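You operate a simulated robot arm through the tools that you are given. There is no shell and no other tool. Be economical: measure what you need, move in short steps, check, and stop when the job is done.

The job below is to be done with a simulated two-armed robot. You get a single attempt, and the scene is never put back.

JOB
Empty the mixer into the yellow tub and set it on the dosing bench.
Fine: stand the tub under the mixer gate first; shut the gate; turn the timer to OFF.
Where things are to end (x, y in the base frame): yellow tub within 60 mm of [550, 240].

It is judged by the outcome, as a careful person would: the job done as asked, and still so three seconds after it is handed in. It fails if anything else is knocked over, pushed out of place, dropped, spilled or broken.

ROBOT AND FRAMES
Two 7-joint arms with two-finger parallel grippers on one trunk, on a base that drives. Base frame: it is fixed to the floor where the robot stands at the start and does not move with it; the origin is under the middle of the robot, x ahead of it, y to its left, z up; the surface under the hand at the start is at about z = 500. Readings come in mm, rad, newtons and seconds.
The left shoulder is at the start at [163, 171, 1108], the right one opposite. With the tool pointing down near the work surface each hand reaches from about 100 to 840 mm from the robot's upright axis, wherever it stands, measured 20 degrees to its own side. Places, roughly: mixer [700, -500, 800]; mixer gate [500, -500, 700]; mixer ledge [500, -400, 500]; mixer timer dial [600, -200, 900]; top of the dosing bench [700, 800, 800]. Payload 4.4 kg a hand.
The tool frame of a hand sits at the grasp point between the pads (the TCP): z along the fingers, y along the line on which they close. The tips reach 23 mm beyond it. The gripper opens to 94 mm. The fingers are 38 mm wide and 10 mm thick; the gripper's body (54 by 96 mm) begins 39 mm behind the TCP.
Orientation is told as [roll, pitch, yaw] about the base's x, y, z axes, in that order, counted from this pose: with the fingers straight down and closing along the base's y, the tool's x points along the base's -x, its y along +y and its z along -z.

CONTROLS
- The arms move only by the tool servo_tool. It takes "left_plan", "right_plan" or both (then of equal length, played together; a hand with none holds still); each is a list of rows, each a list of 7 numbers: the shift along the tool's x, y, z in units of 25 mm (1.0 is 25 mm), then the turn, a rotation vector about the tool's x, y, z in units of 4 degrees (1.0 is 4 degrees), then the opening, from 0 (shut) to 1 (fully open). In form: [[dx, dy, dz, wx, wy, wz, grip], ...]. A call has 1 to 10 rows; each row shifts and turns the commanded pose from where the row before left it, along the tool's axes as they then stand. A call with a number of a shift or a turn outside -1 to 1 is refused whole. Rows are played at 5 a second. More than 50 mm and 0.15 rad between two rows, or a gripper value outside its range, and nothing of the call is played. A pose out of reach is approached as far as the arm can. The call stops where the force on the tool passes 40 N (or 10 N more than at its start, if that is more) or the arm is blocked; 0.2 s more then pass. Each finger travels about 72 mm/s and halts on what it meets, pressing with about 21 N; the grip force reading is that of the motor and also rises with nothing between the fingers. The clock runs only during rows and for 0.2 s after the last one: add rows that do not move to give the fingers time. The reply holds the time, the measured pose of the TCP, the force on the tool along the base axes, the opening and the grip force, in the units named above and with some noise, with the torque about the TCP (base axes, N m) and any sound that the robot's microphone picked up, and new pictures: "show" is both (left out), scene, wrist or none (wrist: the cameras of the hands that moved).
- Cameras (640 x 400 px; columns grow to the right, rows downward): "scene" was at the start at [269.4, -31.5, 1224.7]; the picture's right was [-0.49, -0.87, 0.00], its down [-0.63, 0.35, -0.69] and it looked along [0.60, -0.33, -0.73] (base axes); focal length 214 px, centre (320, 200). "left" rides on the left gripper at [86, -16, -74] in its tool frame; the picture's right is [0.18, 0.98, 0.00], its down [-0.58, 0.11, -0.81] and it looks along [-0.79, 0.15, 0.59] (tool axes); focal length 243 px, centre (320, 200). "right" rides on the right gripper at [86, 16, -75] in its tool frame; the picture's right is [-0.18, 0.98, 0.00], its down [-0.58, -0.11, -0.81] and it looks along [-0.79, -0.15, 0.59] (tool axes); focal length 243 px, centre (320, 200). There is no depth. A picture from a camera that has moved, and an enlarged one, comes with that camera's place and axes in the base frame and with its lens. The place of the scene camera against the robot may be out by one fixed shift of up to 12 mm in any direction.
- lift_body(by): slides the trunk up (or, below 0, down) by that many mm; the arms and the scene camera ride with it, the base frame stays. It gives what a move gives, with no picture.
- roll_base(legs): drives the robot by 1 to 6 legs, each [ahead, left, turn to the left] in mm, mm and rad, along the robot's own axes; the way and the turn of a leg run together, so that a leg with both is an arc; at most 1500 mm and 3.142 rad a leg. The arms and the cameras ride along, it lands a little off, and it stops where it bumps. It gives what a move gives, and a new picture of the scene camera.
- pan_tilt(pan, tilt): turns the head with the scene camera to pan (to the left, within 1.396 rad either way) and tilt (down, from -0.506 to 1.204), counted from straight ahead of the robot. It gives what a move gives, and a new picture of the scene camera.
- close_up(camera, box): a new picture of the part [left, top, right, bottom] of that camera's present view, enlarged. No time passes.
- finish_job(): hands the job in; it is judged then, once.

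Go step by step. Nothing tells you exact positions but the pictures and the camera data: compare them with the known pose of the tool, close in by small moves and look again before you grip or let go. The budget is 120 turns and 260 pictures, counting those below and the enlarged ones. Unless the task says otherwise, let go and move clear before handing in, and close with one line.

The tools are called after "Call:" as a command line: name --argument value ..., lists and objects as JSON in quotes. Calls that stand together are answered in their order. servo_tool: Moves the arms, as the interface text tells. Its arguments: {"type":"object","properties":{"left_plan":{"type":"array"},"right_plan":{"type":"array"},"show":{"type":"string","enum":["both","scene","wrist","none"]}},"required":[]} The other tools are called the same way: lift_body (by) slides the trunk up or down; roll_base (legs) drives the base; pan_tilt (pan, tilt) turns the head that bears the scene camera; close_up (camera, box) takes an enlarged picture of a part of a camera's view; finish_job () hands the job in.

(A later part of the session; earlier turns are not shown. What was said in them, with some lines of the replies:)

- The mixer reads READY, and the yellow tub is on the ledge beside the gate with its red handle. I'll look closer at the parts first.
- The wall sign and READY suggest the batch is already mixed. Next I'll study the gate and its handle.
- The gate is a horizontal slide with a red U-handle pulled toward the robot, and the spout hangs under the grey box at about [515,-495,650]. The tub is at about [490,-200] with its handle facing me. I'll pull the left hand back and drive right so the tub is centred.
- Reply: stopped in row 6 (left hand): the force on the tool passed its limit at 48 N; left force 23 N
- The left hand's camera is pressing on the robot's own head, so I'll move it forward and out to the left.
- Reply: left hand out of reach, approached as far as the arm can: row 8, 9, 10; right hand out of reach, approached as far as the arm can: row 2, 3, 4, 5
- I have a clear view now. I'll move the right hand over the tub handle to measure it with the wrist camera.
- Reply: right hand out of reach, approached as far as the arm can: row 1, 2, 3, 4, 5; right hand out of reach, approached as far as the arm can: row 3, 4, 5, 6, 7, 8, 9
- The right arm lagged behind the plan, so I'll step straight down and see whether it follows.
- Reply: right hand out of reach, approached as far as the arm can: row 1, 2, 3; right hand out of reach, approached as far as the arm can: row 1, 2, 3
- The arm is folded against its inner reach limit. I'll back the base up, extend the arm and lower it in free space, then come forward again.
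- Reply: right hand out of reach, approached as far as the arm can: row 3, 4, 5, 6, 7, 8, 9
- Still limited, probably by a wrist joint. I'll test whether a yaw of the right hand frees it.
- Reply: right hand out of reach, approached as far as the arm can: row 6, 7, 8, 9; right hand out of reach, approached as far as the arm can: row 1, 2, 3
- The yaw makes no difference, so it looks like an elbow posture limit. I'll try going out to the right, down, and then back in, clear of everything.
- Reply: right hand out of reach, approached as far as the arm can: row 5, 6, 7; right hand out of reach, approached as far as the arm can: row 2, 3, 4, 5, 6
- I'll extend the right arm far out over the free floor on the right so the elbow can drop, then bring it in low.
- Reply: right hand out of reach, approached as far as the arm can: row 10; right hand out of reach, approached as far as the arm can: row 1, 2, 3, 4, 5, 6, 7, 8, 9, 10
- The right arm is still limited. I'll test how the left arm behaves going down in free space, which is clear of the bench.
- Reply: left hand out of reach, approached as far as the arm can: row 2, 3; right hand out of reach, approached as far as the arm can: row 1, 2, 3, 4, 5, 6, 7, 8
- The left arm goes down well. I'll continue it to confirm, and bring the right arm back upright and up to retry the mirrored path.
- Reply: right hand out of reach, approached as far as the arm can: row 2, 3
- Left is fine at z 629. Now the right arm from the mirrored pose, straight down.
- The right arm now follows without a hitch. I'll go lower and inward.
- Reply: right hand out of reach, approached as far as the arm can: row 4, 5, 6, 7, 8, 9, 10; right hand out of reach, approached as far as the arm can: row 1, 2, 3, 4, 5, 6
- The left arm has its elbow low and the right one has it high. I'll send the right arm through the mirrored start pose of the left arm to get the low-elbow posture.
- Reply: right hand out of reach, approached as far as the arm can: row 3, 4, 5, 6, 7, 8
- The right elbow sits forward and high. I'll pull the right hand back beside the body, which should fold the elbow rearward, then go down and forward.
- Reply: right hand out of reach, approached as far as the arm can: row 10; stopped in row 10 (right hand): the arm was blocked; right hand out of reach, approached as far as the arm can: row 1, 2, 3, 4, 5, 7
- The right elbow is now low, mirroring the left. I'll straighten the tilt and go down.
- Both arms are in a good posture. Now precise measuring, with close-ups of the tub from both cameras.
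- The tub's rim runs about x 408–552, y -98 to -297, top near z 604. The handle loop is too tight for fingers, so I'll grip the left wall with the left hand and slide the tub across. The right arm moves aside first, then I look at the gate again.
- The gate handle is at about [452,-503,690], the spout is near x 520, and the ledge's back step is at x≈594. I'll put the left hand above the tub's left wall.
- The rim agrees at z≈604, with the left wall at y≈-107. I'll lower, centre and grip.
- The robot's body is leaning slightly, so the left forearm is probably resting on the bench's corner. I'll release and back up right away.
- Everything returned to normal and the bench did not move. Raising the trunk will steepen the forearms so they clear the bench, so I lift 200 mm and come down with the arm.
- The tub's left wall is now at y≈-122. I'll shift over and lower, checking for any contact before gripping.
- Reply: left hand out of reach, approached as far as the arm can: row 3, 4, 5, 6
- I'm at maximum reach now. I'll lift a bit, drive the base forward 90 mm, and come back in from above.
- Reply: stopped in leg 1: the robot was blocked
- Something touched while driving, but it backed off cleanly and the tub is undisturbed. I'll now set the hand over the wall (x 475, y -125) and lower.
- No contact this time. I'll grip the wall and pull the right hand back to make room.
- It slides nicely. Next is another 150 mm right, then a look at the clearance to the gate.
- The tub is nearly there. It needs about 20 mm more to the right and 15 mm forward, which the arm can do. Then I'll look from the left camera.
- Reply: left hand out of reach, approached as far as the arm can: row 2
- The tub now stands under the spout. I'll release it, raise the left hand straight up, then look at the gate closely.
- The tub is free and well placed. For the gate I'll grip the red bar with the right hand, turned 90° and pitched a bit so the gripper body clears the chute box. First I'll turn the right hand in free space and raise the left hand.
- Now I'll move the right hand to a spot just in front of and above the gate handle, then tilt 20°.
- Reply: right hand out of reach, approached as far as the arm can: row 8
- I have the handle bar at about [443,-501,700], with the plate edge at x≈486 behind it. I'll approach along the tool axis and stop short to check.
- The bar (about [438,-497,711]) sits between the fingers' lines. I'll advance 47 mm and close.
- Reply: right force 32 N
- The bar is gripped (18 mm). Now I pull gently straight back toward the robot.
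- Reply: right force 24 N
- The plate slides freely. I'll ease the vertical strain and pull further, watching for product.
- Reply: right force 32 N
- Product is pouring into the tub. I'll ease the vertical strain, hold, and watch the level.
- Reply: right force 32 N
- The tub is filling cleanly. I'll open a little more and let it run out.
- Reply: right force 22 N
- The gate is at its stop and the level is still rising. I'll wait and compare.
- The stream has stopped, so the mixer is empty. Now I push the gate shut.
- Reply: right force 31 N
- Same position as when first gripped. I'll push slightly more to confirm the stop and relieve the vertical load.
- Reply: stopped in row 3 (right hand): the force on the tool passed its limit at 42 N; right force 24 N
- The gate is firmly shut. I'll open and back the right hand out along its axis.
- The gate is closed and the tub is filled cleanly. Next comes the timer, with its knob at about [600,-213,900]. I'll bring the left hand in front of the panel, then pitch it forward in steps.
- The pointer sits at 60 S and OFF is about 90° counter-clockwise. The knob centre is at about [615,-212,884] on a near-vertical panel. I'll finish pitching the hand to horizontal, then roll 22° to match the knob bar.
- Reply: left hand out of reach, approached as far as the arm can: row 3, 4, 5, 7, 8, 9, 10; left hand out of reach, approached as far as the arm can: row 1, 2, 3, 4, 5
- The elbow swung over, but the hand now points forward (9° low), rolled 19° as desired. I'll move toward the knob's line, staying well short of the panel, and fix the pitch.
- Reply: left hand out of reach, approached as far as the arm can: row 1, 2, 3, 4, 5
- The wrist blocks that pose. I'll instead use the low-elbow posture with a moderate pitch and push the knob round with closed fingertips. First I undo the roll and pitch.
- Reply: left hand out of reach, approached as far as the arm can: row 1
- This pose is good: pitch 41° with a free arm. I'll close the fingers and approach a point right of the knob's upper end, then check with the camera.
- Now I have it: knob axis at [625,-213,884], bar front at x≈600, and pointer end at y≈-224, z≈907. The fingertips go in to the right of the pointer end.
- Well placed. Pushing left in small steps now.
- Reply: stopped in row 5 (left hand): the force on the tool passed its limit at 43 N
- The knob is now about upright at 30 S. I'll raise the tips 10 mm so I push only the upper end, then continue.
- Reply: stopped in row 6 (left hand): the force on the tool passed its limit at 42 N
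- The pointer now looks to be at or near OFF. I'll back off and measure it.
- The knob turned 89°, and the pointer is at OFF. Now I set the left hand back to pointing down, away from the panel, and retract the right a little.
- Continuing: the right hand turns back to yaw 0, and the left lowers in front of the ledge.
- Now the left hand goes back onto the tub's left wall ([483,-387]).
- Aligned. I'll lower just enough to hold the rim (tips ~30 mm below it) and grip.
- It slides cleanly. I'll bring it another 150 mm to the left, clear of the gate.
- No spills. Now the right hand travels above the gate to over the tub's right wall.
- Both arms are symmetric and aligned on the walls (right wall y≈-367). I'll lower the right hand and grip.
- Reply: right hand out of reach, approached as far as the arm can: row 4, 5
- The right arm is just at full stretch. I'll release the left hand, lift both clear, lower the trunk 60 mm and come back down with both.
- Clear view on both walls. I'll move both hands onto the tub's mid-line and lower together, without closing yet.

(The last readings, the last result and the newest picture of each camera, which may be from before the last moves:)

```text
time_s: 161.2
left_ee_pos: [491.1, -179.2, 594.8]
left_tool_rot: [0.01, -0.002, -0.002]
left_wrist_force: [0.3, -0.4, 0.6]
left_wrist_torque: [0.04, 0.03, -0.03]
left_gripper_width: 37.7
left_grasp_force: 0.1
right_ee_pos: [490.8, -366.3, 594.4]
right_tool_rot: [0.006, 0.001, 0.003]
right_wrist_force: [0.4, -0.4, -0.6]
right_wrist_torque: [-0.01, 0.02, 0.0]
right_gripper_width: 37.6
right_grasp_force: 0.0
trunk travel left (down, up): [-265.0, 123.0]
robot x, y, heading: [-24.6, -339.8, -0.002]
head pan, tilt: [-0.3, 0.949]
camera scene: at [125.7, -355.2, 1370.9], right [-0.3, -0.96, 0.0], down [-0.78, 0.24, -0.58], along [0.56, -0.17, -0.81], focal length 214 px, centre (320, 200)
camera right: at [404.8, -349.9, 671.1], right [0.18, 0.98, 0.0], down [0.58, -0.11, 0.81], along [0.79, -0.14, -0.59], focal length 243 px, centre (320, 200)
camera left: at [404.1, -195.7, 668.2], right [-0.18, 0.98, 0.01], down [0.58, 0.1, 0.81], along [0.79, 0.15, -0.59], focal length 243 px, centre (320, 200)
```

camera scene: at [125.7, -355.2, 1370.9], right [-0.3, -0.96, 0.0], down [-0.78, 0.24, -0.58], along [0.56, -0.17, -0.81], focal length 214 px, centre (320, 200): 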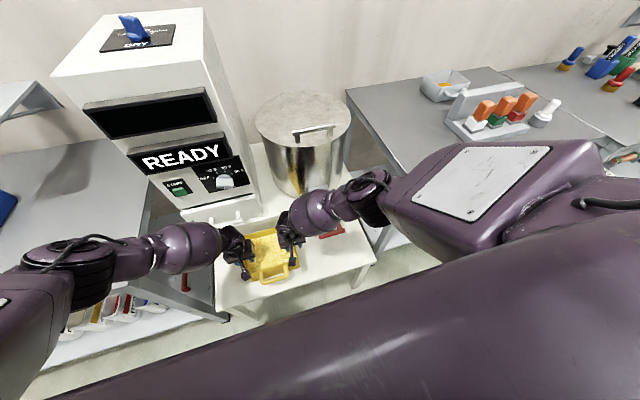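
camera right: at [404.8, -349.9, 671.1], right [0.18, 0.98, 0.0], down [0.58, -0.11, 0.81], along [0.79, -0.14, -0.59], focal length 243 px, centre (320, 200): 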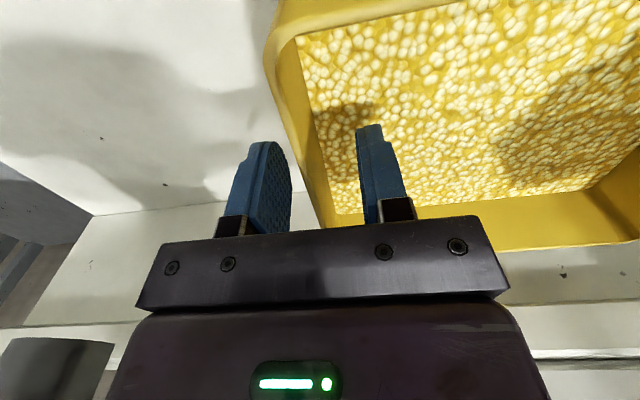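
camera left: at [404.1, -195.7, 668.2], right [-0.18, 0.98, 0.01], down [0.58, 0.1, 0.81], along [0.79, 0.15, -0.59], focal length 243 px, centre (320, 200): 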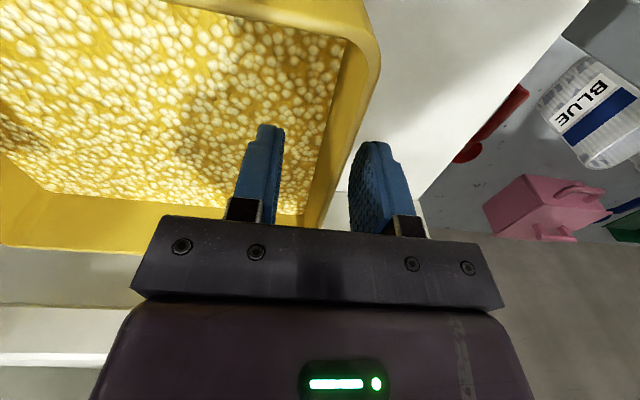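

Both straddle the walls. I'll close both, then lift 15 mm as a test.

Call:
servo_tool --left_plan '[[0, 0, 0, 0, 0, 0, 0.1], [0, 0, 0, 0, 0, 0, 0], [0, 0, 0, 0, 0, 0, 0], [0, 0, 0, 0, 0, 0, 0]]' --right_plan '[[0, 0, 0, 0, 0, 0, 0.1], [0, 0, 0, 0, 0, 0, 0], [0, 0, 0, 0, 0, 0, 0], [0, 0, 0, 0, 0, 0, 0]]' --show "none"

Call:
servo_tool --left_plan '[[0, 0, -0.2, 0, 0, 0, 0], [0, 0, -0.2, 0, 0, 0, 0], [0, 0, -0.2, 0, 0, 0, 0], [0, 0, 0, 0, 0, 0, 0]]' --right_plan '[[0, 0, -0.2, 0, 0, 0, 0], [0, 0, -0.2, 0, 0, 0, 0], [0, 0, -0.2, 0, 0, 0, 0], [0, 0, 0, 0, 0, 0, 0]]' --show "both"

```text
time_s: 162.2
left_ee_pos: [490.3, -173.6, 596.0]
left_tool_rot: [0.015, -0.002, 0.003]
left_wrist_force: [-2.3, 34.4, 3.3]
left_wrist_torque: [-0.22, 0.2, -0.26]
left_gripper_width: 4.2
left_grasp_force: 21.2
right_ee_pos: [491.9, -369.3, 594.7]
right_tool_rot: [-0.003, 0.0, -0.001]
right_wrist_force: [-3.0, -35.4, 4.2]
right_wrist_torque: [-0.07, 0.38, 0.02]
right_gripper_width: 4.1
right_grasp_force: 20.9
trunk travel left (down, up): [-265.0, 123.0]
robot x, y, heading: [-18.9, -340.9, -0.004]
head pan, tilt: [-0.3, 0.949]
```

```text
time_s: 163.2
left_ee_pos: [491.8, -172.4, 608.7]
left_tool_rot: [0.014, -0.002, 0.003]
left_wrist_force: [0.8, 33.7, -3.8]
left_wrist_torque: [-0.19, 0.48, -0.32]
left_gripper_width: 4.3
left_grasp_force: 20.9
right_ee_pos: [491.1, -368.4, 609.4]
right_tool_rot: [0.0, 0.003, 0.001]
right_wrist_force: [0.6, -33.9, -7.0]
right_wrist_torque: [-0.12, -0.43, 0.34]
right_gripper_width: 4.3
right_grasp_force: 20.9
trunk travel left (down, up): [-265.0, 123.0]
robot x, y, heading: [-22.6, -334.5, -0.001]
head pan, tilt: [-0.3, 0.949]
camera scene: at [126.6, -355.1, 1370.6], right [-0.3, -0.96, 0.0], down [-0.78, 0.24, -0.58], along [0.56, -0.17, -0.81], focal length 214 px, centre (320, 200)
camera right: at [406.3, -352.9, 685.4], right [0.18, 0.98, 0.0], down [0.58, -0.11, 0.81], along [0.79, -0.15, -0.59], focal length 243 px, centre (320, 200)
camera left: at [404.9, -190.7, 683.0], right [-0.19, 0.98, 0.01], down [0.58, 0.1, 0.81], along [0.79, 0.16, -0.59], focal length 243 px, centre (320, 200)
```

scene: 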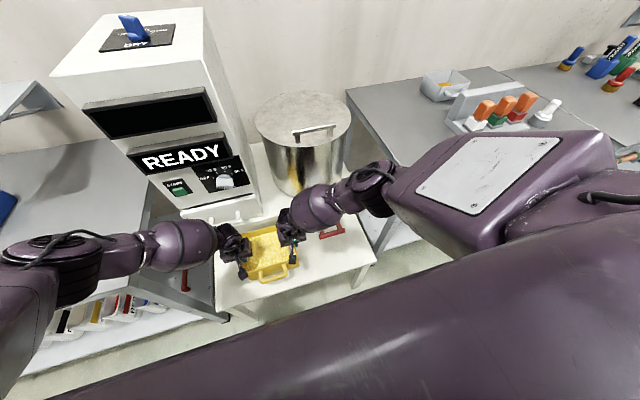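
right: 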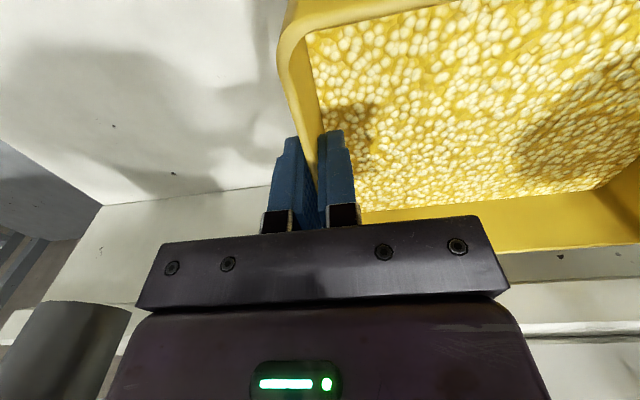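
left: 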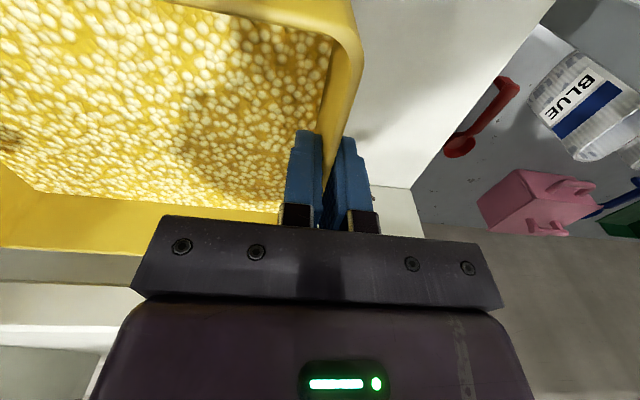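

The tub is lifted, about 1.1 kg shared evenly. I'll ease the inward squeeze a bit, then lift it a little more.

Call:
servo_tool --left_plan '[[0, 0.12, 0, 0, 0, 0, 0], [0, 0.05, -0.4, 0, 0, 0, 0], [0, 0, -0.4, 0, 0, 0, 0], [0, 0, 0, 0, 0, 0, 0]]' --right_plan '[[0, -0.12, 0, 0, 0, 0, 0], [0, -0.05, -0.4, 0, 0, 0, 0], [0, 0, -0.4, 0, 0, 0, 0], [0, 0, 0, 0, 0, 0, 0]]' --show "wrist"

```text
time_s: 164.2
left_ee_pos: [490.3, -173.7, 630.0]
left_tool_rot: [0.007, 0.0, -0.002]
left_wrist_force: [-4.0, 13.5, -1.9]
left_wrist_torque: [-0.39, 0.25, 0.09]
left_gripper_width: 3.8
left_grasp_force: 21.0
right_ee_pos: [490.3, -370.0, 630.8]
right_tool_rot: [0.006, 0.003, 0.003]
right_wrist_force: [3.9, -12.6, -9.1]
right_wrist_torque: [-0.47, -0.23, -0.8]
right_gripper_width: 4.1
right_grasp_force: 21.0
trunk travel left (down, up): [-265.0, 123.0]
robot x, y, heading: [-21.3, -339.6, -0.002]
head pan, tilt: [-0.3, 0.949]
camera right: at [404.8, -354.6, 706.1], right [0.18, 0.98, 0.01], down [0.58, -0.11, 0.8], along [0.79, -0.14, -0.59], focal length 243 px, centre (320, 200)
camera left: at [404.0, -190.5, 703.4], right [-0.18, 0.98, 0.01], down [0.58, 0.1, 0.81], along [0.79, 0.15, -0.59], focal length 243 px, centre (320, 200)
```

right: 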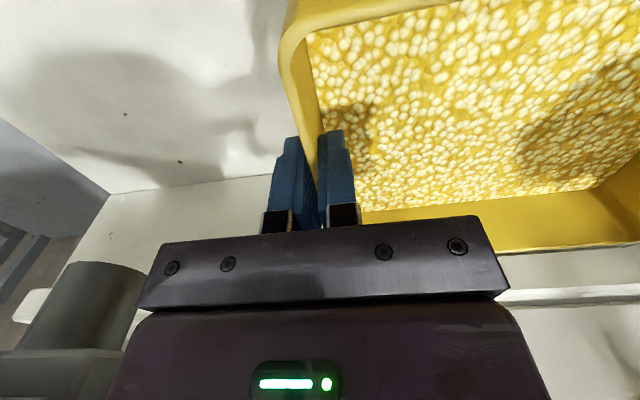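
left: 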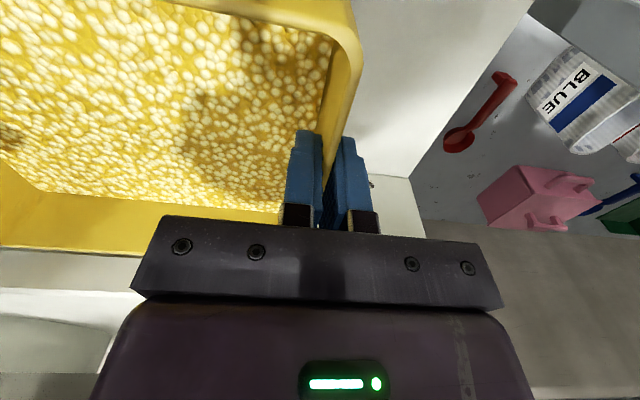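

The tub is level and held. I'll back the base 200 mm away from the mixer, then raise.

Call:
roll_base --legs '[[-200, 0, 0]]'

Call:
lift_body --by 120

Call:
servo_tool --left_plan '[[0, 0, -0.8, 0, 0, 0, 0], [0, 0, -0.8, 0, 0, 0, 0], [0, 0, -0.8, 0, 0, 0, 0], [0, 0, -0.8, 0, 0, 0, 0], [0, 0, 0, 0, 0, 0, 0]]' --right_plan '[[0, 0, -0.8, 0, 0, 0, 0], [0, 0, -0.8, 0, 0, 0, 0], [0, 0, -0.8, 0, 0, 0, 0], [0, 0, -0.8, 0, 0, 0, 0], [0, 0, 0, 0, 0, 0, 0]]' --show "scene"

```text
time_s: 165.8
left_ee_pos: [288.8, -174.5, 631.3]
left_tool_rot: [0.006, -0.001, -0.003]
left_wrist_force: [-5.4, -3.2, 0.3]
left_wrist_torque: [-0.54, 0.11, -0.22]
left_gripper_width: 4.2
left_grasp_force: 20.9
right_ee_pos: [288.4, -370.1, 631.1]
right_tool_rot: [0.007, 0.002, 0.001]
right_wrist_force: [4.2, 1.9, -9.5]
right_wrist_torque: [-0.35, -0.08, -0.78]
right_gripper_width: 4.0
right_grasp_force: 20.5
trunk travel left (down, up): [-265.0, 123.0]
robot x, y, heading: [-221.5, -343.2, 0.001]
head pan, tilt: [-0.3, 0.949]
camera scene: at [-75.7, -355.2, 1370.9], right [-0.3, -0.95, 0.0], down [-0.78, 0.24, -0.58], along [0.56, -0.17, -0.81], focal length 214 px, centre (320, 200)
```

scene: 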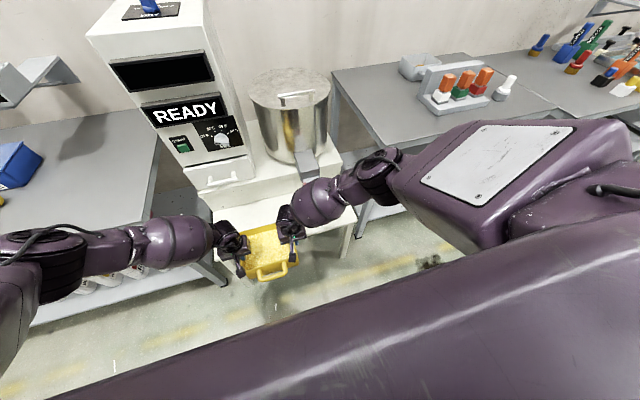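

```text
time_s: 167.3
left_ee_pos: [289.7, -174.5, 749.4]
left_tool_rot: [0.007, 0.0, -0.003]
left_wrist_force: [-3.3, -1.0, -0.5]
left_wrist_torque: [-0.52, 0.28, 0.13]
left_gripper_width: 4.1
left_grasp_force: 20.6
right_ee_pos: [289.4, -370.0, 749.7]
right_tool_rot: [0.008, 0.001, 0.003]
right_wrist_force: [3.6, 0.7, -10.0]
right_wrist_torque: [-0.37, -0.19, -0.78]
right_gripper_width: 4.2
right_grasp_force: 21.8
trunk travel left (down, up): [-385.0, 3.0]
robot x, y, heading: [-221.2, -343.0, -0.001]
head pan, tilt: [-0.3, 0.949]
```

```text
time_s: 168.5
left_ee_pos: [289.5, -175.2, 828.9]
left_tool_rot: [0.007, 0.0, -0.005]
left_wrist_force: [-5.9, 2.6, 0.2]
left_wrist_torque: [-0.49, -0.3, -0.39]
left_gripper_width: 4.1
left_grasp_force: 21.2
right_ee_pos: [287.6, -370.2, 830.2]
right_tool_rot: [0.005, 0.001, 0.001]
right_wrist_force: [5.8, -2.8, -9.7]
right_wrist_torque: [-0.46, 0.3, -0.83]
right_gripper_width: 4.0
right_grasp_force: 20.7
trunk travel left (down, up): [-385.0, 3.0]
robot x, y, heading: [-222.9, -340.3, -0.003]
head pan, tilt: [-0.3, 0.949]
camera scene: at [-98.0, -355.0, 1492.9], right [-0.3, -0.95, 0.0], down [-0.78, 0.24, -0.58], along [0.56, -0.17, -0.81], focal length 214 px, centre (320, 200)
```

scene: 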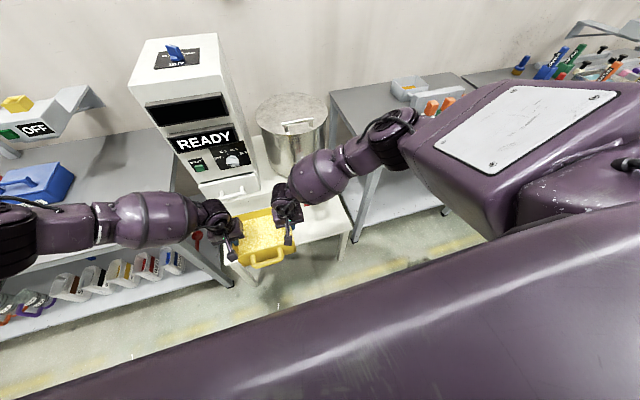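

Steady. I'll raise about 120 mm more, then drive left in front of the bench.

Call:
servo_tool --left_plan '[[0, 0, -0.8, 0, 0, 0, 0], [0, 0, -0.8, 0, 0, 0, 0], [0, 0, -0.8, 0, 0, 0, 0], [0, 0, -0.8, 0, 0, 0, 0], [0, 0, -0.8, 0, 0, 0, 0], [0, 0, -0.8, 0, 0, 0, 0], [0, 0, 0, 0, 0, 0, 0]]' --right_plan '[[0, 0, -0.8, 0, 0, 0, 0], [0, 0, -0.8, 0, 0, 0, 0], [0, 0, -0.8, 0, 0, 0, 0], [0, 0, -0.8, 0, 0, 0, 0], [0, 0, -0.8, 0, 0, 0, 0], [0, 0, -0.8, 0, 0, 0, 0], [0, 0, 0, 0, 0, 0, 0]]' --show "none"

Call:
roll_base --legs '[[0, 250, 0]]'

```text
time_s: 170.1
left_ee_pos: [289.0, -176.8, 949.1]
left_tool_rot: [0.007, 0.0, -0.005]
left_wrist_force: [-0.8, 4.7, 0.3]
left_wrist_torque: [-0.52, 0.37, 0.23]
left_gripper_width: 4.3
left_grasp_force: 21.3
right_ee_pos: [288.2, -372.6, 951.6]
right_tool_rot: [0.006, 0.002, 0.003]
right_wrist_force: [1.3, -5.0, -11.9]
right_wrist_torque: [-0.59, -0.37, -0.54]
right_gripper_width: 4.2
right_grasp_force: 21.1
trunk travel left (down, up): [-385.0, 3.0]
robot x, y, heading: [-225.6, -341.5, -0.002]
head pan, tilt: [-0.3, 0.949]
```

```text
time_s: 172.9
left_ee_pos: [290.7, 76.3, 949.1]
left_tool_rot: [0.007, 0.001, -0.007]
left_wrist_force: [2.0, 9.3, 0.6]
left_wrist_torque: [-0.45, -0.03, 0.54]
left_gripper_width: 4.3
left_grasp_force: 21.1
right_ee_pos: [289.7, -119.0, 951.5]
right_tool_rot: [0.006, 0.002, -0.001]
right_wrist_force: [-2.2, -9.3, -10.2]
right_wrist_torque: [-0.69, 0.11, -0.21]
right_gripper_width: 3.9
right_grasp_force: 21.2
trunk travel left (down, up): [-385.0, 3.0]
robot x, y, heading: [-220.3, -86.3, -0.007]
head pan, tilt: [-0.3, 0.949]
camera scene: at [-97.3, -101.8, 1493.0], right [-0.3, -0.95, 0.0], down [-0.78, 0.24, -0.58], along [0.55, -0.18, -0.81], focal length 214 px, centre (320, 200)
```

scene: 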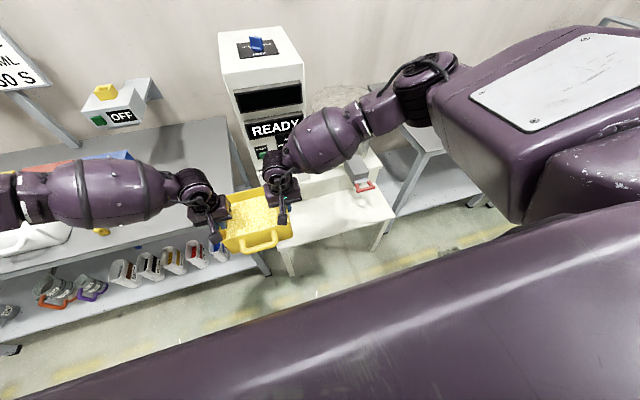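

Holding well. Another 260 mm left, then I turn the head to look at the target spot.

Call:
roll_base --legs '[[0, 261, 0]]'

Call:
pan_tilt --pan 0.2 --tilt 0.8

```text
time_s: 175.8
left_ee_pos: [293.2, 331.9, 949.6]
left_tool_rot: [0.007, -0.001, -0.01]
left_wrist_force: [0.6, -0.1, 0.3]
left_wrist_torque: [-0.6, -0.02, 0.5]
left_gripper_width: 4.1
left_grasp_force: 20.7
right_ee_pos: [291.8, 137.2, 951.0]
right_tool_rot: [0.004, 0.001, -0.003]
right_wrist_force: [-1.2, 0.3, -11.7]
right_wrist_torque: [-0.51, 0.08, -0.3]
right_gripper_width: 4.2
right_grasp_force: 20.9
trunk travel left (down, up): [-385.0, 3.0]
robot x, y, heading: [-218.7, 167.6, -0.008]
head pan, tilt: [-0.3, 0.949]
camera scene: at [-95.6, 155.8, 1493.0], right [-0.3, -0.95, 0.0], down [-0.78, 0.25, -0.58], along [0.55, -0.18, -0.81], focal length 214 px, centre (320, 200)
```

scene: 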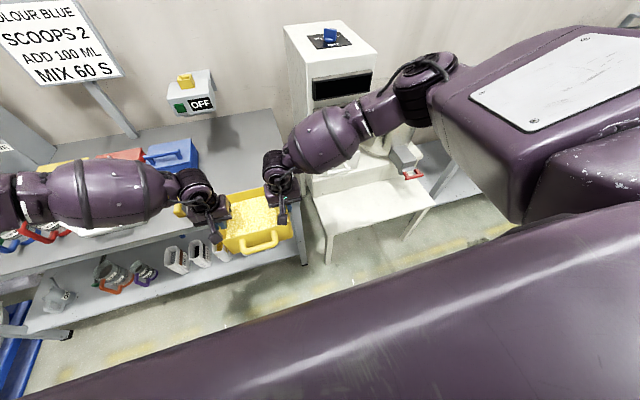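

```text
time_s: 176.7
left_ee_pos: [293.5, 332.3, 949.8]
left_tool_rot: [0.007, 0.0, -0.009]
left_wrist_force: [-0.5, -1.9, -0.7]
left_wrist_torque: [-0.55, 0.12, 0.42]
left_gripper_width: 4.0
left_grasp_force: 21.3
right_ee_pos: [293.2, 136.5, 952.3]
right_tool_rot: [0.004, 0.003, -0.005]
right_wrist_force: [0.2, 1.6, -11.4]
right_wrist_torque: [-0.5, -0.11, -0.46]
right_gripper_width: 3.9
right_grasp_force: 21.4
trunk travel left (down, up): [-385.0, 3.0]
robot x, y, heading: [-218.6, 170.2, -0.008]
head pan, tilt: [0.201, 0.799]
camera scene: at [-85.7, 193.0, 1504.5], right [0.19, -0.98, 0.0], down [-0.7, -0.14, -0.7], along [0.68, 0.13, -0.72], focal length 214 px, centre (320, 200)
```

scene: 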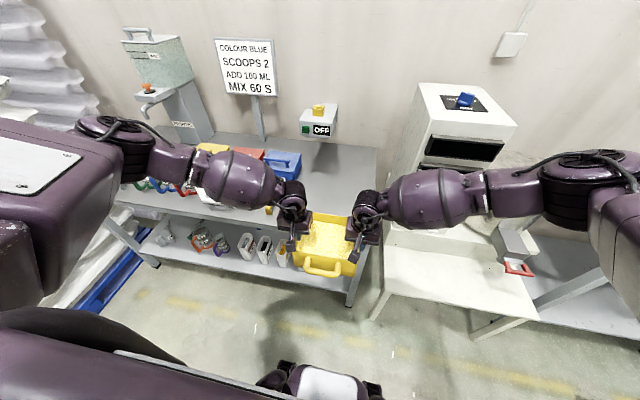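

The target area around [550,240] is clear on the bench. I'll drive forward slowly and finish with the arms.

Call:
roll_base --legs '[[210, 0, 0.008]]'

Call:
servo_tool --left_plan '[[-0.5, 0, 0, 0, 0, 0, 0], [-0.5, 0, 0, 0, 0, 0, 0], [-0.5, 0, 0, 0, 0, 0, 0], [0, 0, 0, 0, 0, 0, 0]]' --right_plan '[[-0.5, 0, 0, 0, 0, 0, 0], [-0.5, 0, 0, 0, 0, 0, 0], [-0.5, 0, 0, 0, 0, 0, 0], [0, 0, 0, 0, 0, 0, 0]]' --show "both"

```text
time_s: 178.3
left_ee_pos: [499.4, 335.8, 949.3]
left_tool_rot: [0.007, 0.0, -0.001]
left_wrist_force: [0.7, -1.6, -0.7]
left_wrist_torque: [-0.55, -0.09, 0.43]
left_gripper_width: 4.2
left_grasp_force: 21.4
right_ee_pos: [499.8, 139.7, 950.9]
right_tool_rot: [0.006, 0.006, 0.005]
right_wrist_force: [0.0, 2.0, -10.5]
right_wrist_torque: [-0.51, 0.14, -0.39]
right_gripper_width: 4.1
right_grasp_force: 20.6
trunk travel left (down, up): [-385.0, 3.0]
robot x, y, heading: [-7.6, 164.7, 0.003]
head pan, tilt: [0.201, 0.799]
camera scene: at [123.1, 193.5, 1504.4], right [0.2, -0.98, 0.0], down [-0.7, -0.14, -0.7], along [0.68, 0.14, -0.72], focal length 214 px, centre (320, 200)
```

scene: 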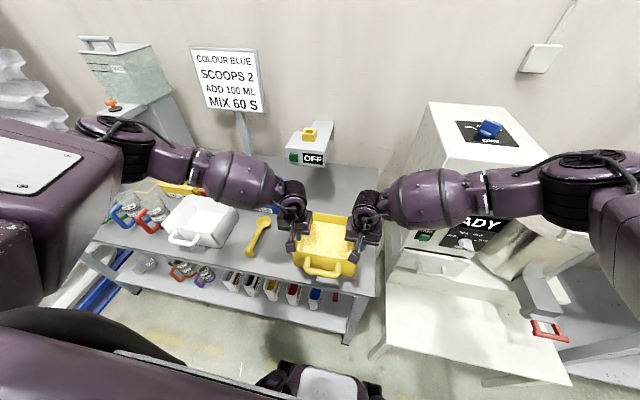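

```text
time_s: 179.3
left_ee_pos: [536.6, 336.3, 949.5]
left_tool_rot: [0.007, 0.002, 0.0]
left_wrist_force: [-1.9, 5.0, 0.4]
left_wrist_torque: [-0.52, 0.42, 0.08]
left_gripper_width: 4.1
left_grasp_force: 20.4
right_ee_pos: [537.3, 140.6, 951.0]
right_tool_rot: [0.005, 0.003, 0.003]
right_wrist_force: [0.9, -4.9, -10.8]
right_wrist_torque: [-0.54, -0.36, -0.44]
right_gripper_width: 4.0
right_grasp_force: 20.9
trunk travel left (down, up): [-385.0, 3.0]
robot x, y, heading: [-12.8, 172.4, 0.006]
head pan, tilt: [0.201, 0.799]
camera scene: at [121.8, 193.5, 1504.5], right [0.2, -0.98, 0.0], down [-0.7, -0.14, -0.7], along [0.68, 0.14, -0.72], focal length 214 px, centre (320, 200)
camera right: at [451.5, 155.5, 1027.1], right [0.18, 0.98, 0.0], down [0.58, -0.11, 0.8], along [0.79, -0.14, -0.59], focal length 243 px, centre (320, 200)
camera left: at [450.3, 319.1, 1022.8], right [-0.18, 0.98, 0.01], down [0.58, 0.1, 0.81], along [0.79, 0.15, -0.59], focal length 243 px, centre (320, 200)
```

scene: 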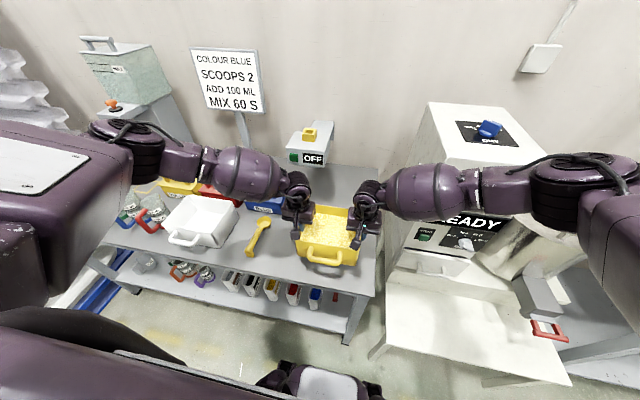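
right: 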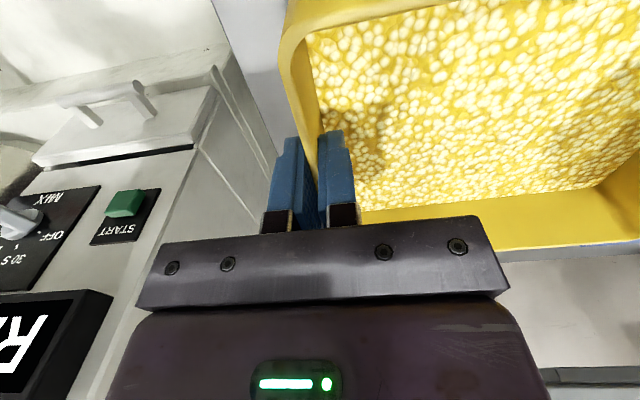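
left: 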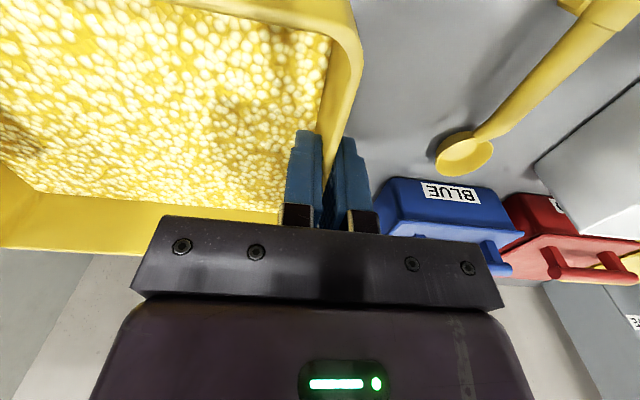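

The tub is over about [543,238]. I'll lower gently towards the bench.

Call:
servo_tool --left_plan '[[0, 0, 0.4, 0, 0, 0, 0], [0, 0, 0.4, 0, 0, 0, 0], [0, 0, 0.4, 0, 0, 0, 0], [0, 0, 0.4, 0, 0, 0, 0], [0, 0, 0, 0, 0, 0, 0]]' --right_plan '[[0, 0, 0.4, 0, 0, 0, 0], [0, 0, 0.4, 0, 0, 0, 0], [0, 0, 0.4, 0, 0, 0, 0], [0, 0, 0.4, 0, 0, 0, 0], [0, 0, 0, 0, 0, 0, 0]]' --show "both"

Call:
close_up --camera "scene" --box '[250, 170, 400, 300]'

```text
time_s: 180.5
left_ee_pos: [535.2, 336.8, 909.5]
left_tool_rot: [0.008, 0.0, -0.001]
left_wrist_force: [-4.8, 12.4, -0.9]
left_wrist_torque: [-0.47, -0.15, -0.12]
left_gripper_width: 4.2
left_grasp_force: 20.5
right_ee_pos: [537.6, 140.8, 910.7]
right_tool_rot: [0.004, 0.001, 0.003]
right_wrist_force: [4.0, -12.3, -10.7]
right_wrist_torque: [-0.45, 0.15, -0.75]
right_gripper_width: 4.0
right_grasp_force: 20.7
trunk travel left (down, up): [-385.0, 3.0]
robot x, y, heading: [-10.8, 165.2, -0.001]
head pan, tilt: [0.201, 0.799]
camera scene: at [122.0, 193.5, 1504.5], right [0.2, -0.98, 0.0], down [-0.7, -0.14, -0.7], along [0.68, 0.14, -0.72], focal length 214 px, centre (320, 200)
camera right: at [451.4, 155.8, 985.8], right [0.18, 0.98, 0.0], down [0.58, -0.11, 0.8], along [0.79, -0.14, -0.59], focal length 243 px, centre (320, 200)
camera left: at [450.6, 319.3, 982.1], right [-0.18, 0.98, 0.01], down [0.58, 0.1, 0.81], along [0.79, 0.15, -0.59], focal length 243 px, centre (320, 200)
```

scene: 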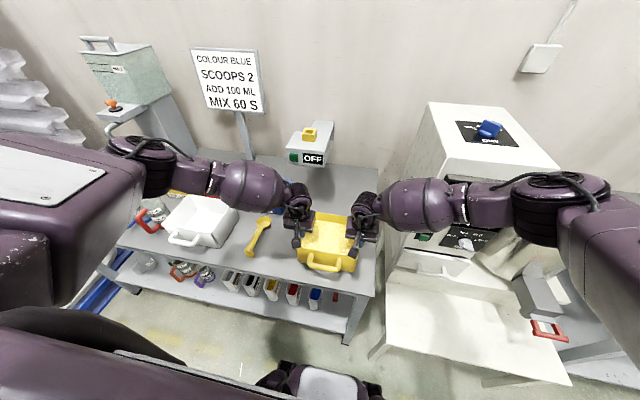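
right: 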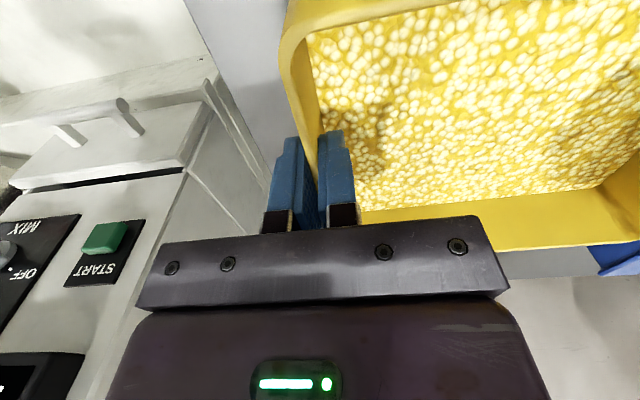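
left: 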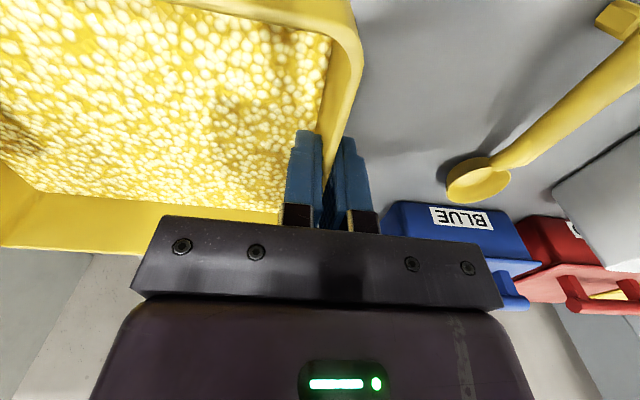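

```text
3.08 times, centred on (325, 235) of scene
camera zoom: at [122.0, 193.5, 1504.5], right [0.2, -0.98, 0.0], down [-0.7, -0.14, -0.7], along [0.68, 0.14, -0.72], focal length 660 px, centre (305, 92)
```

zoom: 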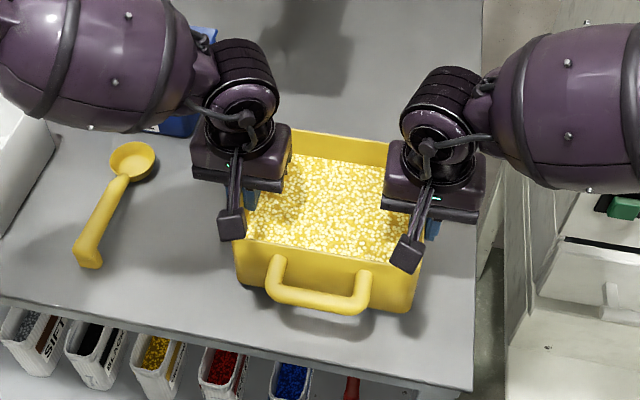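

Call:
servo_tool --left_plan '[[0, 0, 0.2, 0, 0, 0, 0], [0, 0, 0.2, 0, 0, 0, 0], [0, 0, 0.2, 0, 0, 0, 0], [0, 0, 0, 0, 0, 0, 0]]' --right_plan '[[0, 0, 0.2, 0, 0, 0, 0], [0, 0, 0.2, 0, 0, 0, 0], [0, 0, 0.2, 0, 0, 0, 0], [0, 0, 0, 0, 0, 0, 0]]' --show "none"

```text
time_s: 181.5
left_ee_pos: [536.6, 335.6, 894.6]
left_tool_rot: [0.008, -0.001, 0.001]
left_wrist_force: [-4.0, 15.7, 2.5]
left_wrist_torque: [-0.34, -0.33, 0.07]
left_gripper_width: 4.1
left_grasp_force: 20.6
right_ee_pos: [537.2, 141.0, 895.6]
right_tool_rot: [0.003, 0.003, 0.003]
right_wrist_force: [4.1, -14.2, -4.4]
right_wrist_torque: [-0.37, -0.25, -0.75]
right_gripper_width: 3.8
right_grasp_force: 20.9
trunk travel left (down, up): [-385.0, 3.0]
robot x, y, heading: [-11.3, 168.1, 0.003]
head pan, tilt: [0.201, 0.799]
```

Touching down: the load is coming off at about z 895. Another 2 mm, then open both hands slightly.

Call:
servo_tool --left_plan '[[0, 0, 0.1, 0, 0, 0, 0], [0, 0, 0, 0, 0, 0, 0], [0, 0, 0, 0, 0, 0, 0.15], [0, 0, 0, 0, 0, 0, 0.35], [0, 0, 0, 0, 0, 0, 0.35]]' --right_plan '[[0, 0, 0.1, 0, 0, 0, 0], [0, 0, 0, 0, 0, 0, 0], [0, 0, 0, 0, 0, 0, 0.15], [0, 0, 0, 0, 0, 0, 0.35], [0, 0, 0, 0, 0, 0, 0.35]]' --show "both"

```text
time_s: 182.7
left_ee_pos: [535.9, 335.2, 891.7]
left_tool_rot: [0.006, -0.002, 0.001]
left_wrist_force: [-0.1, -0.6, -0.6]
left_wrist_torque: [0.02, 0.02, 0.0]
left_gripper_width: 32.8
left_grasp_force: 0.1
right_ee_pos: [536.4, 140.6, 894.1]
right_tool_rot: [0.005, 0.001, 0.005]
right_wrist_force: [0.5, -0.4, 0.7]
right_wrist_torque: [0.03, -0.01, 0.0]
right_gripper_width: 32.6
right_grasp_force: 0.1
trunk travel left (down, up): [-385.0, 3.0]
robot x, y, heading: [-11.0, 167.2, -0.001]
head pan, tilt: [0.201, 0.799]
camera scene: at [121.1, 193.4, 1504.6], right [0.2, -0.98, 0.0], down [-0.7, -0.14, -0.7], along [0.68, 0.14, -0.72], focal length 214 px, centre (320, 200)
camera right: at [450.8, 156.0, 968.8], right [0.18, 0.98, 0.01], down [0.58, -0.11, 0.8], along [0.79, -0.14, -0.59], focal length 243 px, centre (320, 200)
camera left: at [450.0, 318.4, 965.4], right [-0.18, 0.98, 0.01], down [0.58, 0.1, 0.81], along [0.79, 0.15, -0.59], focal length 243 px, centre (320, 200)
```

scene: 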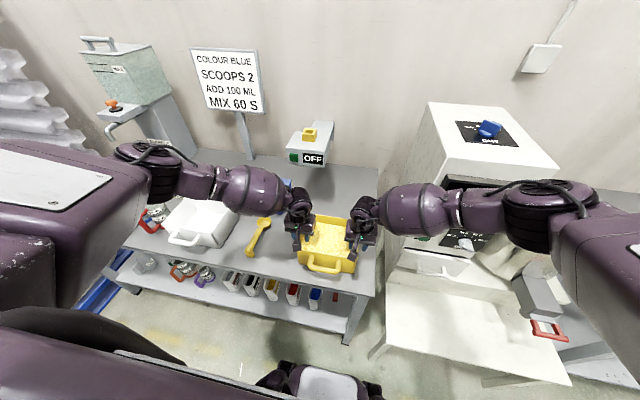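
right: 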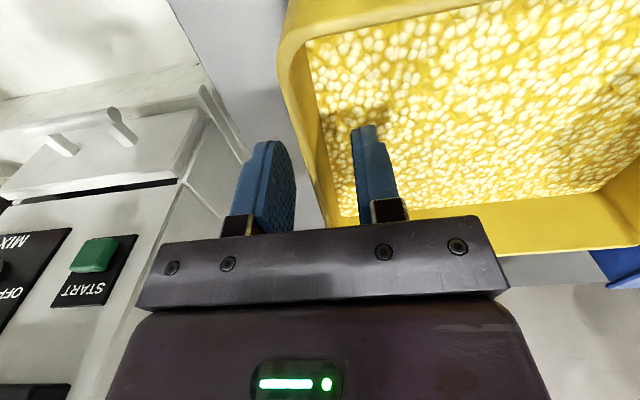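
left: 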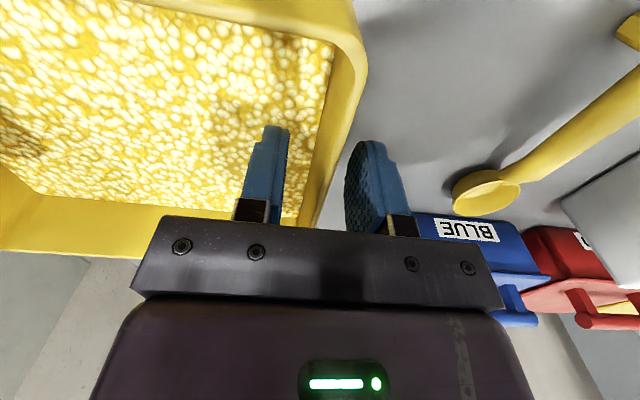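

Both hands are free of the tub, which stands on the bench. I'll raise both straight up, then back the robot away.

Call:
servo_tool --left_plan '[[0, 0, -1, 0, 0, 0, 0.35], [0, 0, -1, 0, 0, 0, 0.35], [0, 0, -1, 0, 0, 0, 0.35], [0, 0, -1, 0, 0, 0, 0.35], [0, 0, 0, 0, 0, 0, 0.35]]' --right_plan '[[0, 0, -1, 0, 0, 0, 0.35], [0, 0, -1, 0, 0, 0, 0.35], [0, 0, -1, 0, 0, 0, 0.35], [0, 0, -1, 0, 0, 0, 0.35], [0, 0, 0, 0, 0, 0, 0.35]]' --show "none"

Call:
roll_base --legs '[[-230, 0, 0]]'

Call:
close_up --camera "scene" --box '[200, 100, 560, 325]'

Call:
pan_tilt --pan -0.5 --tilt 0.7

```text
time_s: 183.9
left_ee_pos: [536.3, 335.3, 992.3]
left_tool_rot: [0.006, 0.001, 0.0]
left_wrist_force: [-1.2, 0.0, 0.0]
left_wrist_torque: [0.01, -0.02, 0.03]
left_gripper_width: 32.8
left_grasp_force: 0.0
right_ee_pos: [536.0, 140.5, 993.4]
right_tool_rot: [0.005, 0.004, 0.005]
right_wrist_force: [-0.1, -0.5, 0.1]
right_wrist_torque: [0.04, -0.02, 0.0]
right_gripper_width: 32.9
right_grasp_force: 0.0
trunk travel left (down, up): [-385.0, 3.0]
robot x, y, heading: [-9.5, 172.5, 0.001]
head pan, tilt: [0.201, 0.799]
```

```text
time_s: 185.7
left_ee_pos: [303.6, 338.3, 991.5]
left_tool_rot: [0.006, -0.002, 0.001]
left_wrist_force: [0.1, 0.3, 0.5]
left_wrist_torque: [-0.02, -0.01, 0.02]
left_gripper_width: 32.9
left_grasp_force: 0.2
right_ee_pos: [305.0, 142.2, 994.3]
right_tool_rot: [0.006, 0.001, 0.009]
right_wrist_force: [0.4, -0.1, 0.4]
right_wrist_torque: [0.01, 0.01, 0.0]
right_gripper_width: 33.1
right_grasp_force: 0.0
trunk travel left (down, up): [-385.0, 3.0]
robot x, y, heading: [-240.9, 168.5, 0.004]
head pan, tilt: [0.201, 0.799]
camera scene: at [-110.1, 193.3, 1504.7], right [0.2, -0.98, 0.0], down [-0.7, -0.15, -0.7], along [0.68, 0.14, -0.72], focal length 214 px, centre (320, 200)
```

scene: 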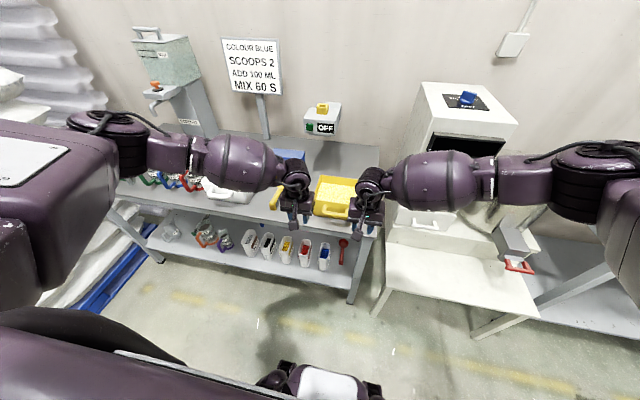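

```text
1.78 times, centred on (380, 212) of scene
camera zoom: at [-110.1, 193.3, 1504.7], right [0.2, -0.98, 0.0], down [-0.7, -0.15, -0.7], along [0.68, 0.14, -0.72], focal length 381 px, centre (213, 178)
```

zoom: 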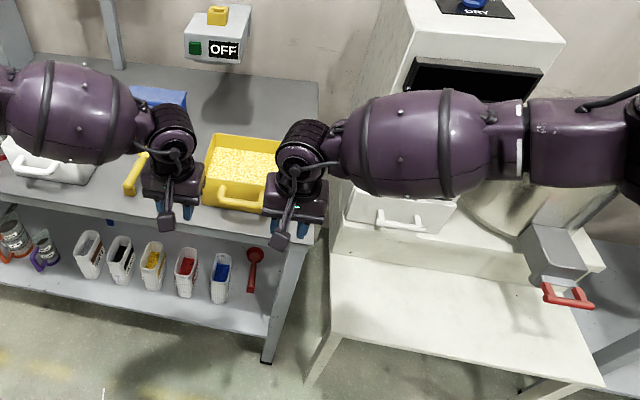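

```text
time_s: 186.8
left_ee_pos: [305.1, 337.7, 992.4]
left_tool_rot: [0.008, -0.002, 0.003]
left_wrist_force: [0.9, -0.4, -0.3]
left_wrist_torque: [0.01, 0.0, -0.02]
left_gripper_width: 32.9
left_grasp_force: 0.0
right_ee_pos: [304.2, 141.4, 994.1]
right_tool_rot: [0.006, 0.003, 0.009]
right_wrist_force: [0.4, 0.0, 0.5]
right_wrist_torque: [-0.01, -0.04, -0.01]
right_gripper_width: 32.9
right_grasp_force: 0.1
trunk travel left (down, up): [-385.0, 3.0]
robot x, y, heading: [-237.3, 168.7, 0.006]
head pan, tilt: [-0.499, 0.7]
camera scene: at [-113.1, 136.6, 1512.8], right [-0.47, -0.88, 0.0], down [-0.57, 0.31, -0.76], along [0.67, -0.36, -0.64], focal length 214 px, centre (320, 200)
```

scene: 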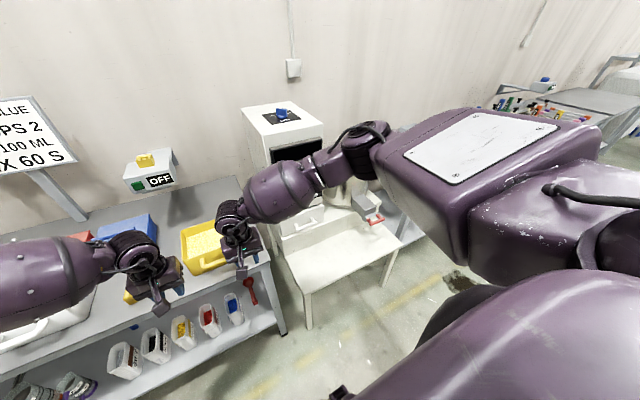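

The tub is on the bench with everything around it undisturbed. I'll take one last look at the dial and the gate from in front of the mixer.

Call:
roll_base --legs '[[0, -560, 0]]'

Call:
pan_tilt --pan 0.1 --tilt 0.6

```text
time_s: 192.2
left_ee_pos: [307.6, -225.3, 993.3]
left_tool_rot: [0.006, -0.001, -0.001]
left_wrist_force: [-0.3, 0.0, 0.4]
left_wrist_torque: [0.02, -0.03, 0.02]
left_gripper_width: 32.9
left_grasp_force: 0.0
right_ee_pos: [307.4, -423.1, 994.0]
right_tool_rot: [0.005, 0.002, 0.004]
right_wrist_force: [0.1, -0.2, 0.0]
right_wrist_torque: [-0.04, 0.01, 0.0]
right_gripper_width: 33.0
right_grasp_force: 0.1
trunk travel left (down, up): [-385.0, 3.0]
robot x, y, heading: [-239.8, -393.0, 0.0]
head pan, tilt: [-0.499, 0.7]
camera scene: at [-111.8, -426.0, 1512.8], right [-0.48, -0.88, 0.0], down [-0.57, 0.31, -0.76], along [0.67, -0.37, -0.64], focal length 214 px, centre (320, 200)
```

scene: 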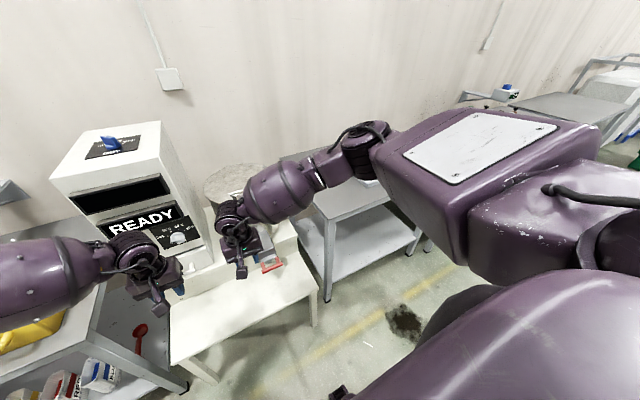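

```text
time_s: 193.2
left_ee_pos: [307.3, -227.1, 992.2]
left_tool_rot: [0.008, -0.001, 0.0]
left_wrist_force: [0.2, -0.4, 0.5]
left_wrist_torque: [-0.02, 0.0, 0.02]
left_gripper_width: 33.1
left_grasp_force: 0.1
right_ee_pos: [307.4, -421.8, 993.4]
right_tool_rot: [0.005, 0.002, 0.003]
right_wrist_force: [0.4, 0.2, 0.5]
right_wrist_torque: [0.01, -0.01, 0.01]
right_gripper_width: 32.9
right_grasp_force: 0.0
trunk travel left (down, up): [-385.0, 3.0]
robot x, y, heading: [-240.4, -391.7, 0.002]
head pan, tilt: [0.099, 0.6]
camera scene: at [-98.5, -376.5, 1521.4], right [0.1, -1.0, 0.0], down [-0.56, -0.06, -0.82], along [0.82, 0.08, -0.57], focal length 214 px, centre (320, 200)
```

scene: 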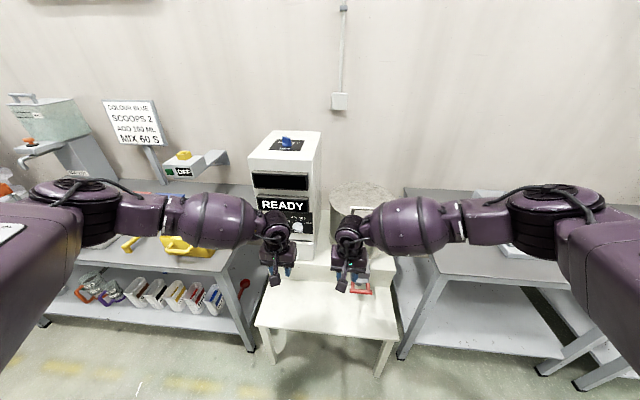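

Call:
close_up --camera "scene" --box '[240, 180, 340, 250]'

Call:
close_up --camera "left" --box '[220, 60, 420, 220]'

Call:
close_up --camera "scene" --box '[280, 230, 420, 330]'

```text
5.71 times, centred on (290, 215) of scene
camera zoom: at [-98.5, -376.5, 1521.4], right [0.1, -1.0, 0.0], down [-0.56, -0.06, -0.82], along [0.82, 0.08, -0.57], focal length 1226 px, centre (491, 114)
```

zoom: 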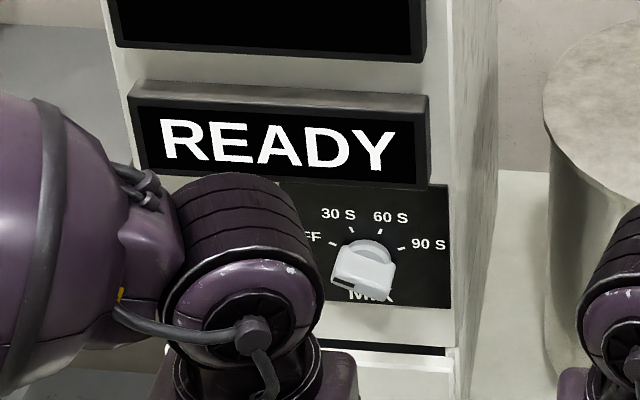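

```text
2.50 times, centred on (320, 140) of left
camera zoom: at [221.2, -243.5, 1065.5], right [-0.18, 0.98, 0.01], down [0.58, 0.1, 0.81], along [0.79, 0.15, -0.59], focal length 606 px, centre (320, 350)
```

zoom: 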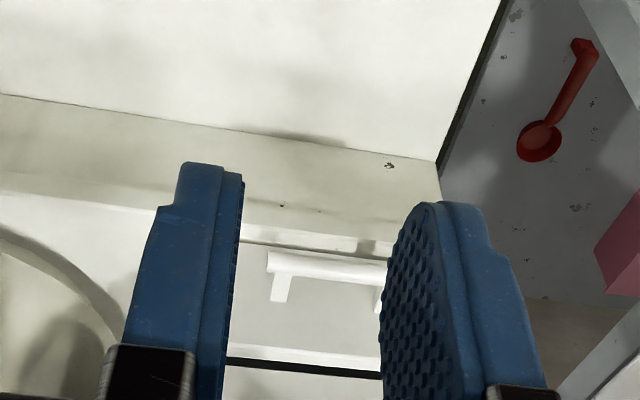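

```text
4.00 times, centred on (350, 280) of scene
camera zoom: at [-98.5, -376.5, 1521.4], right [0.1, -1.0, 0.0], down [-0.56, -0.06, -0.82], along [0.82, 0.08, -0.57], focal length 858 px, centre (200, -120)
```

zoom: 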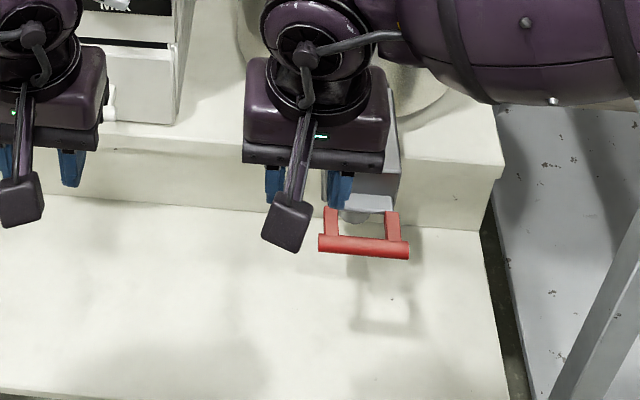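

The pointer is toward OFF on the left, the gate is shut, the ledge is clean, and the filled tub stands on the bench with both hands clear. I'm handing in.

Call:
finish_job

```text
The job is handed in.
```

The mixer is empty: its contents are in the yellow tub, which stands on the dosing bench at about [542, 238]. The gate is shut and the timer pointer is at OFF to within a few degrees. I saw no spills, and nothing else was knocked over or pushed out of place.
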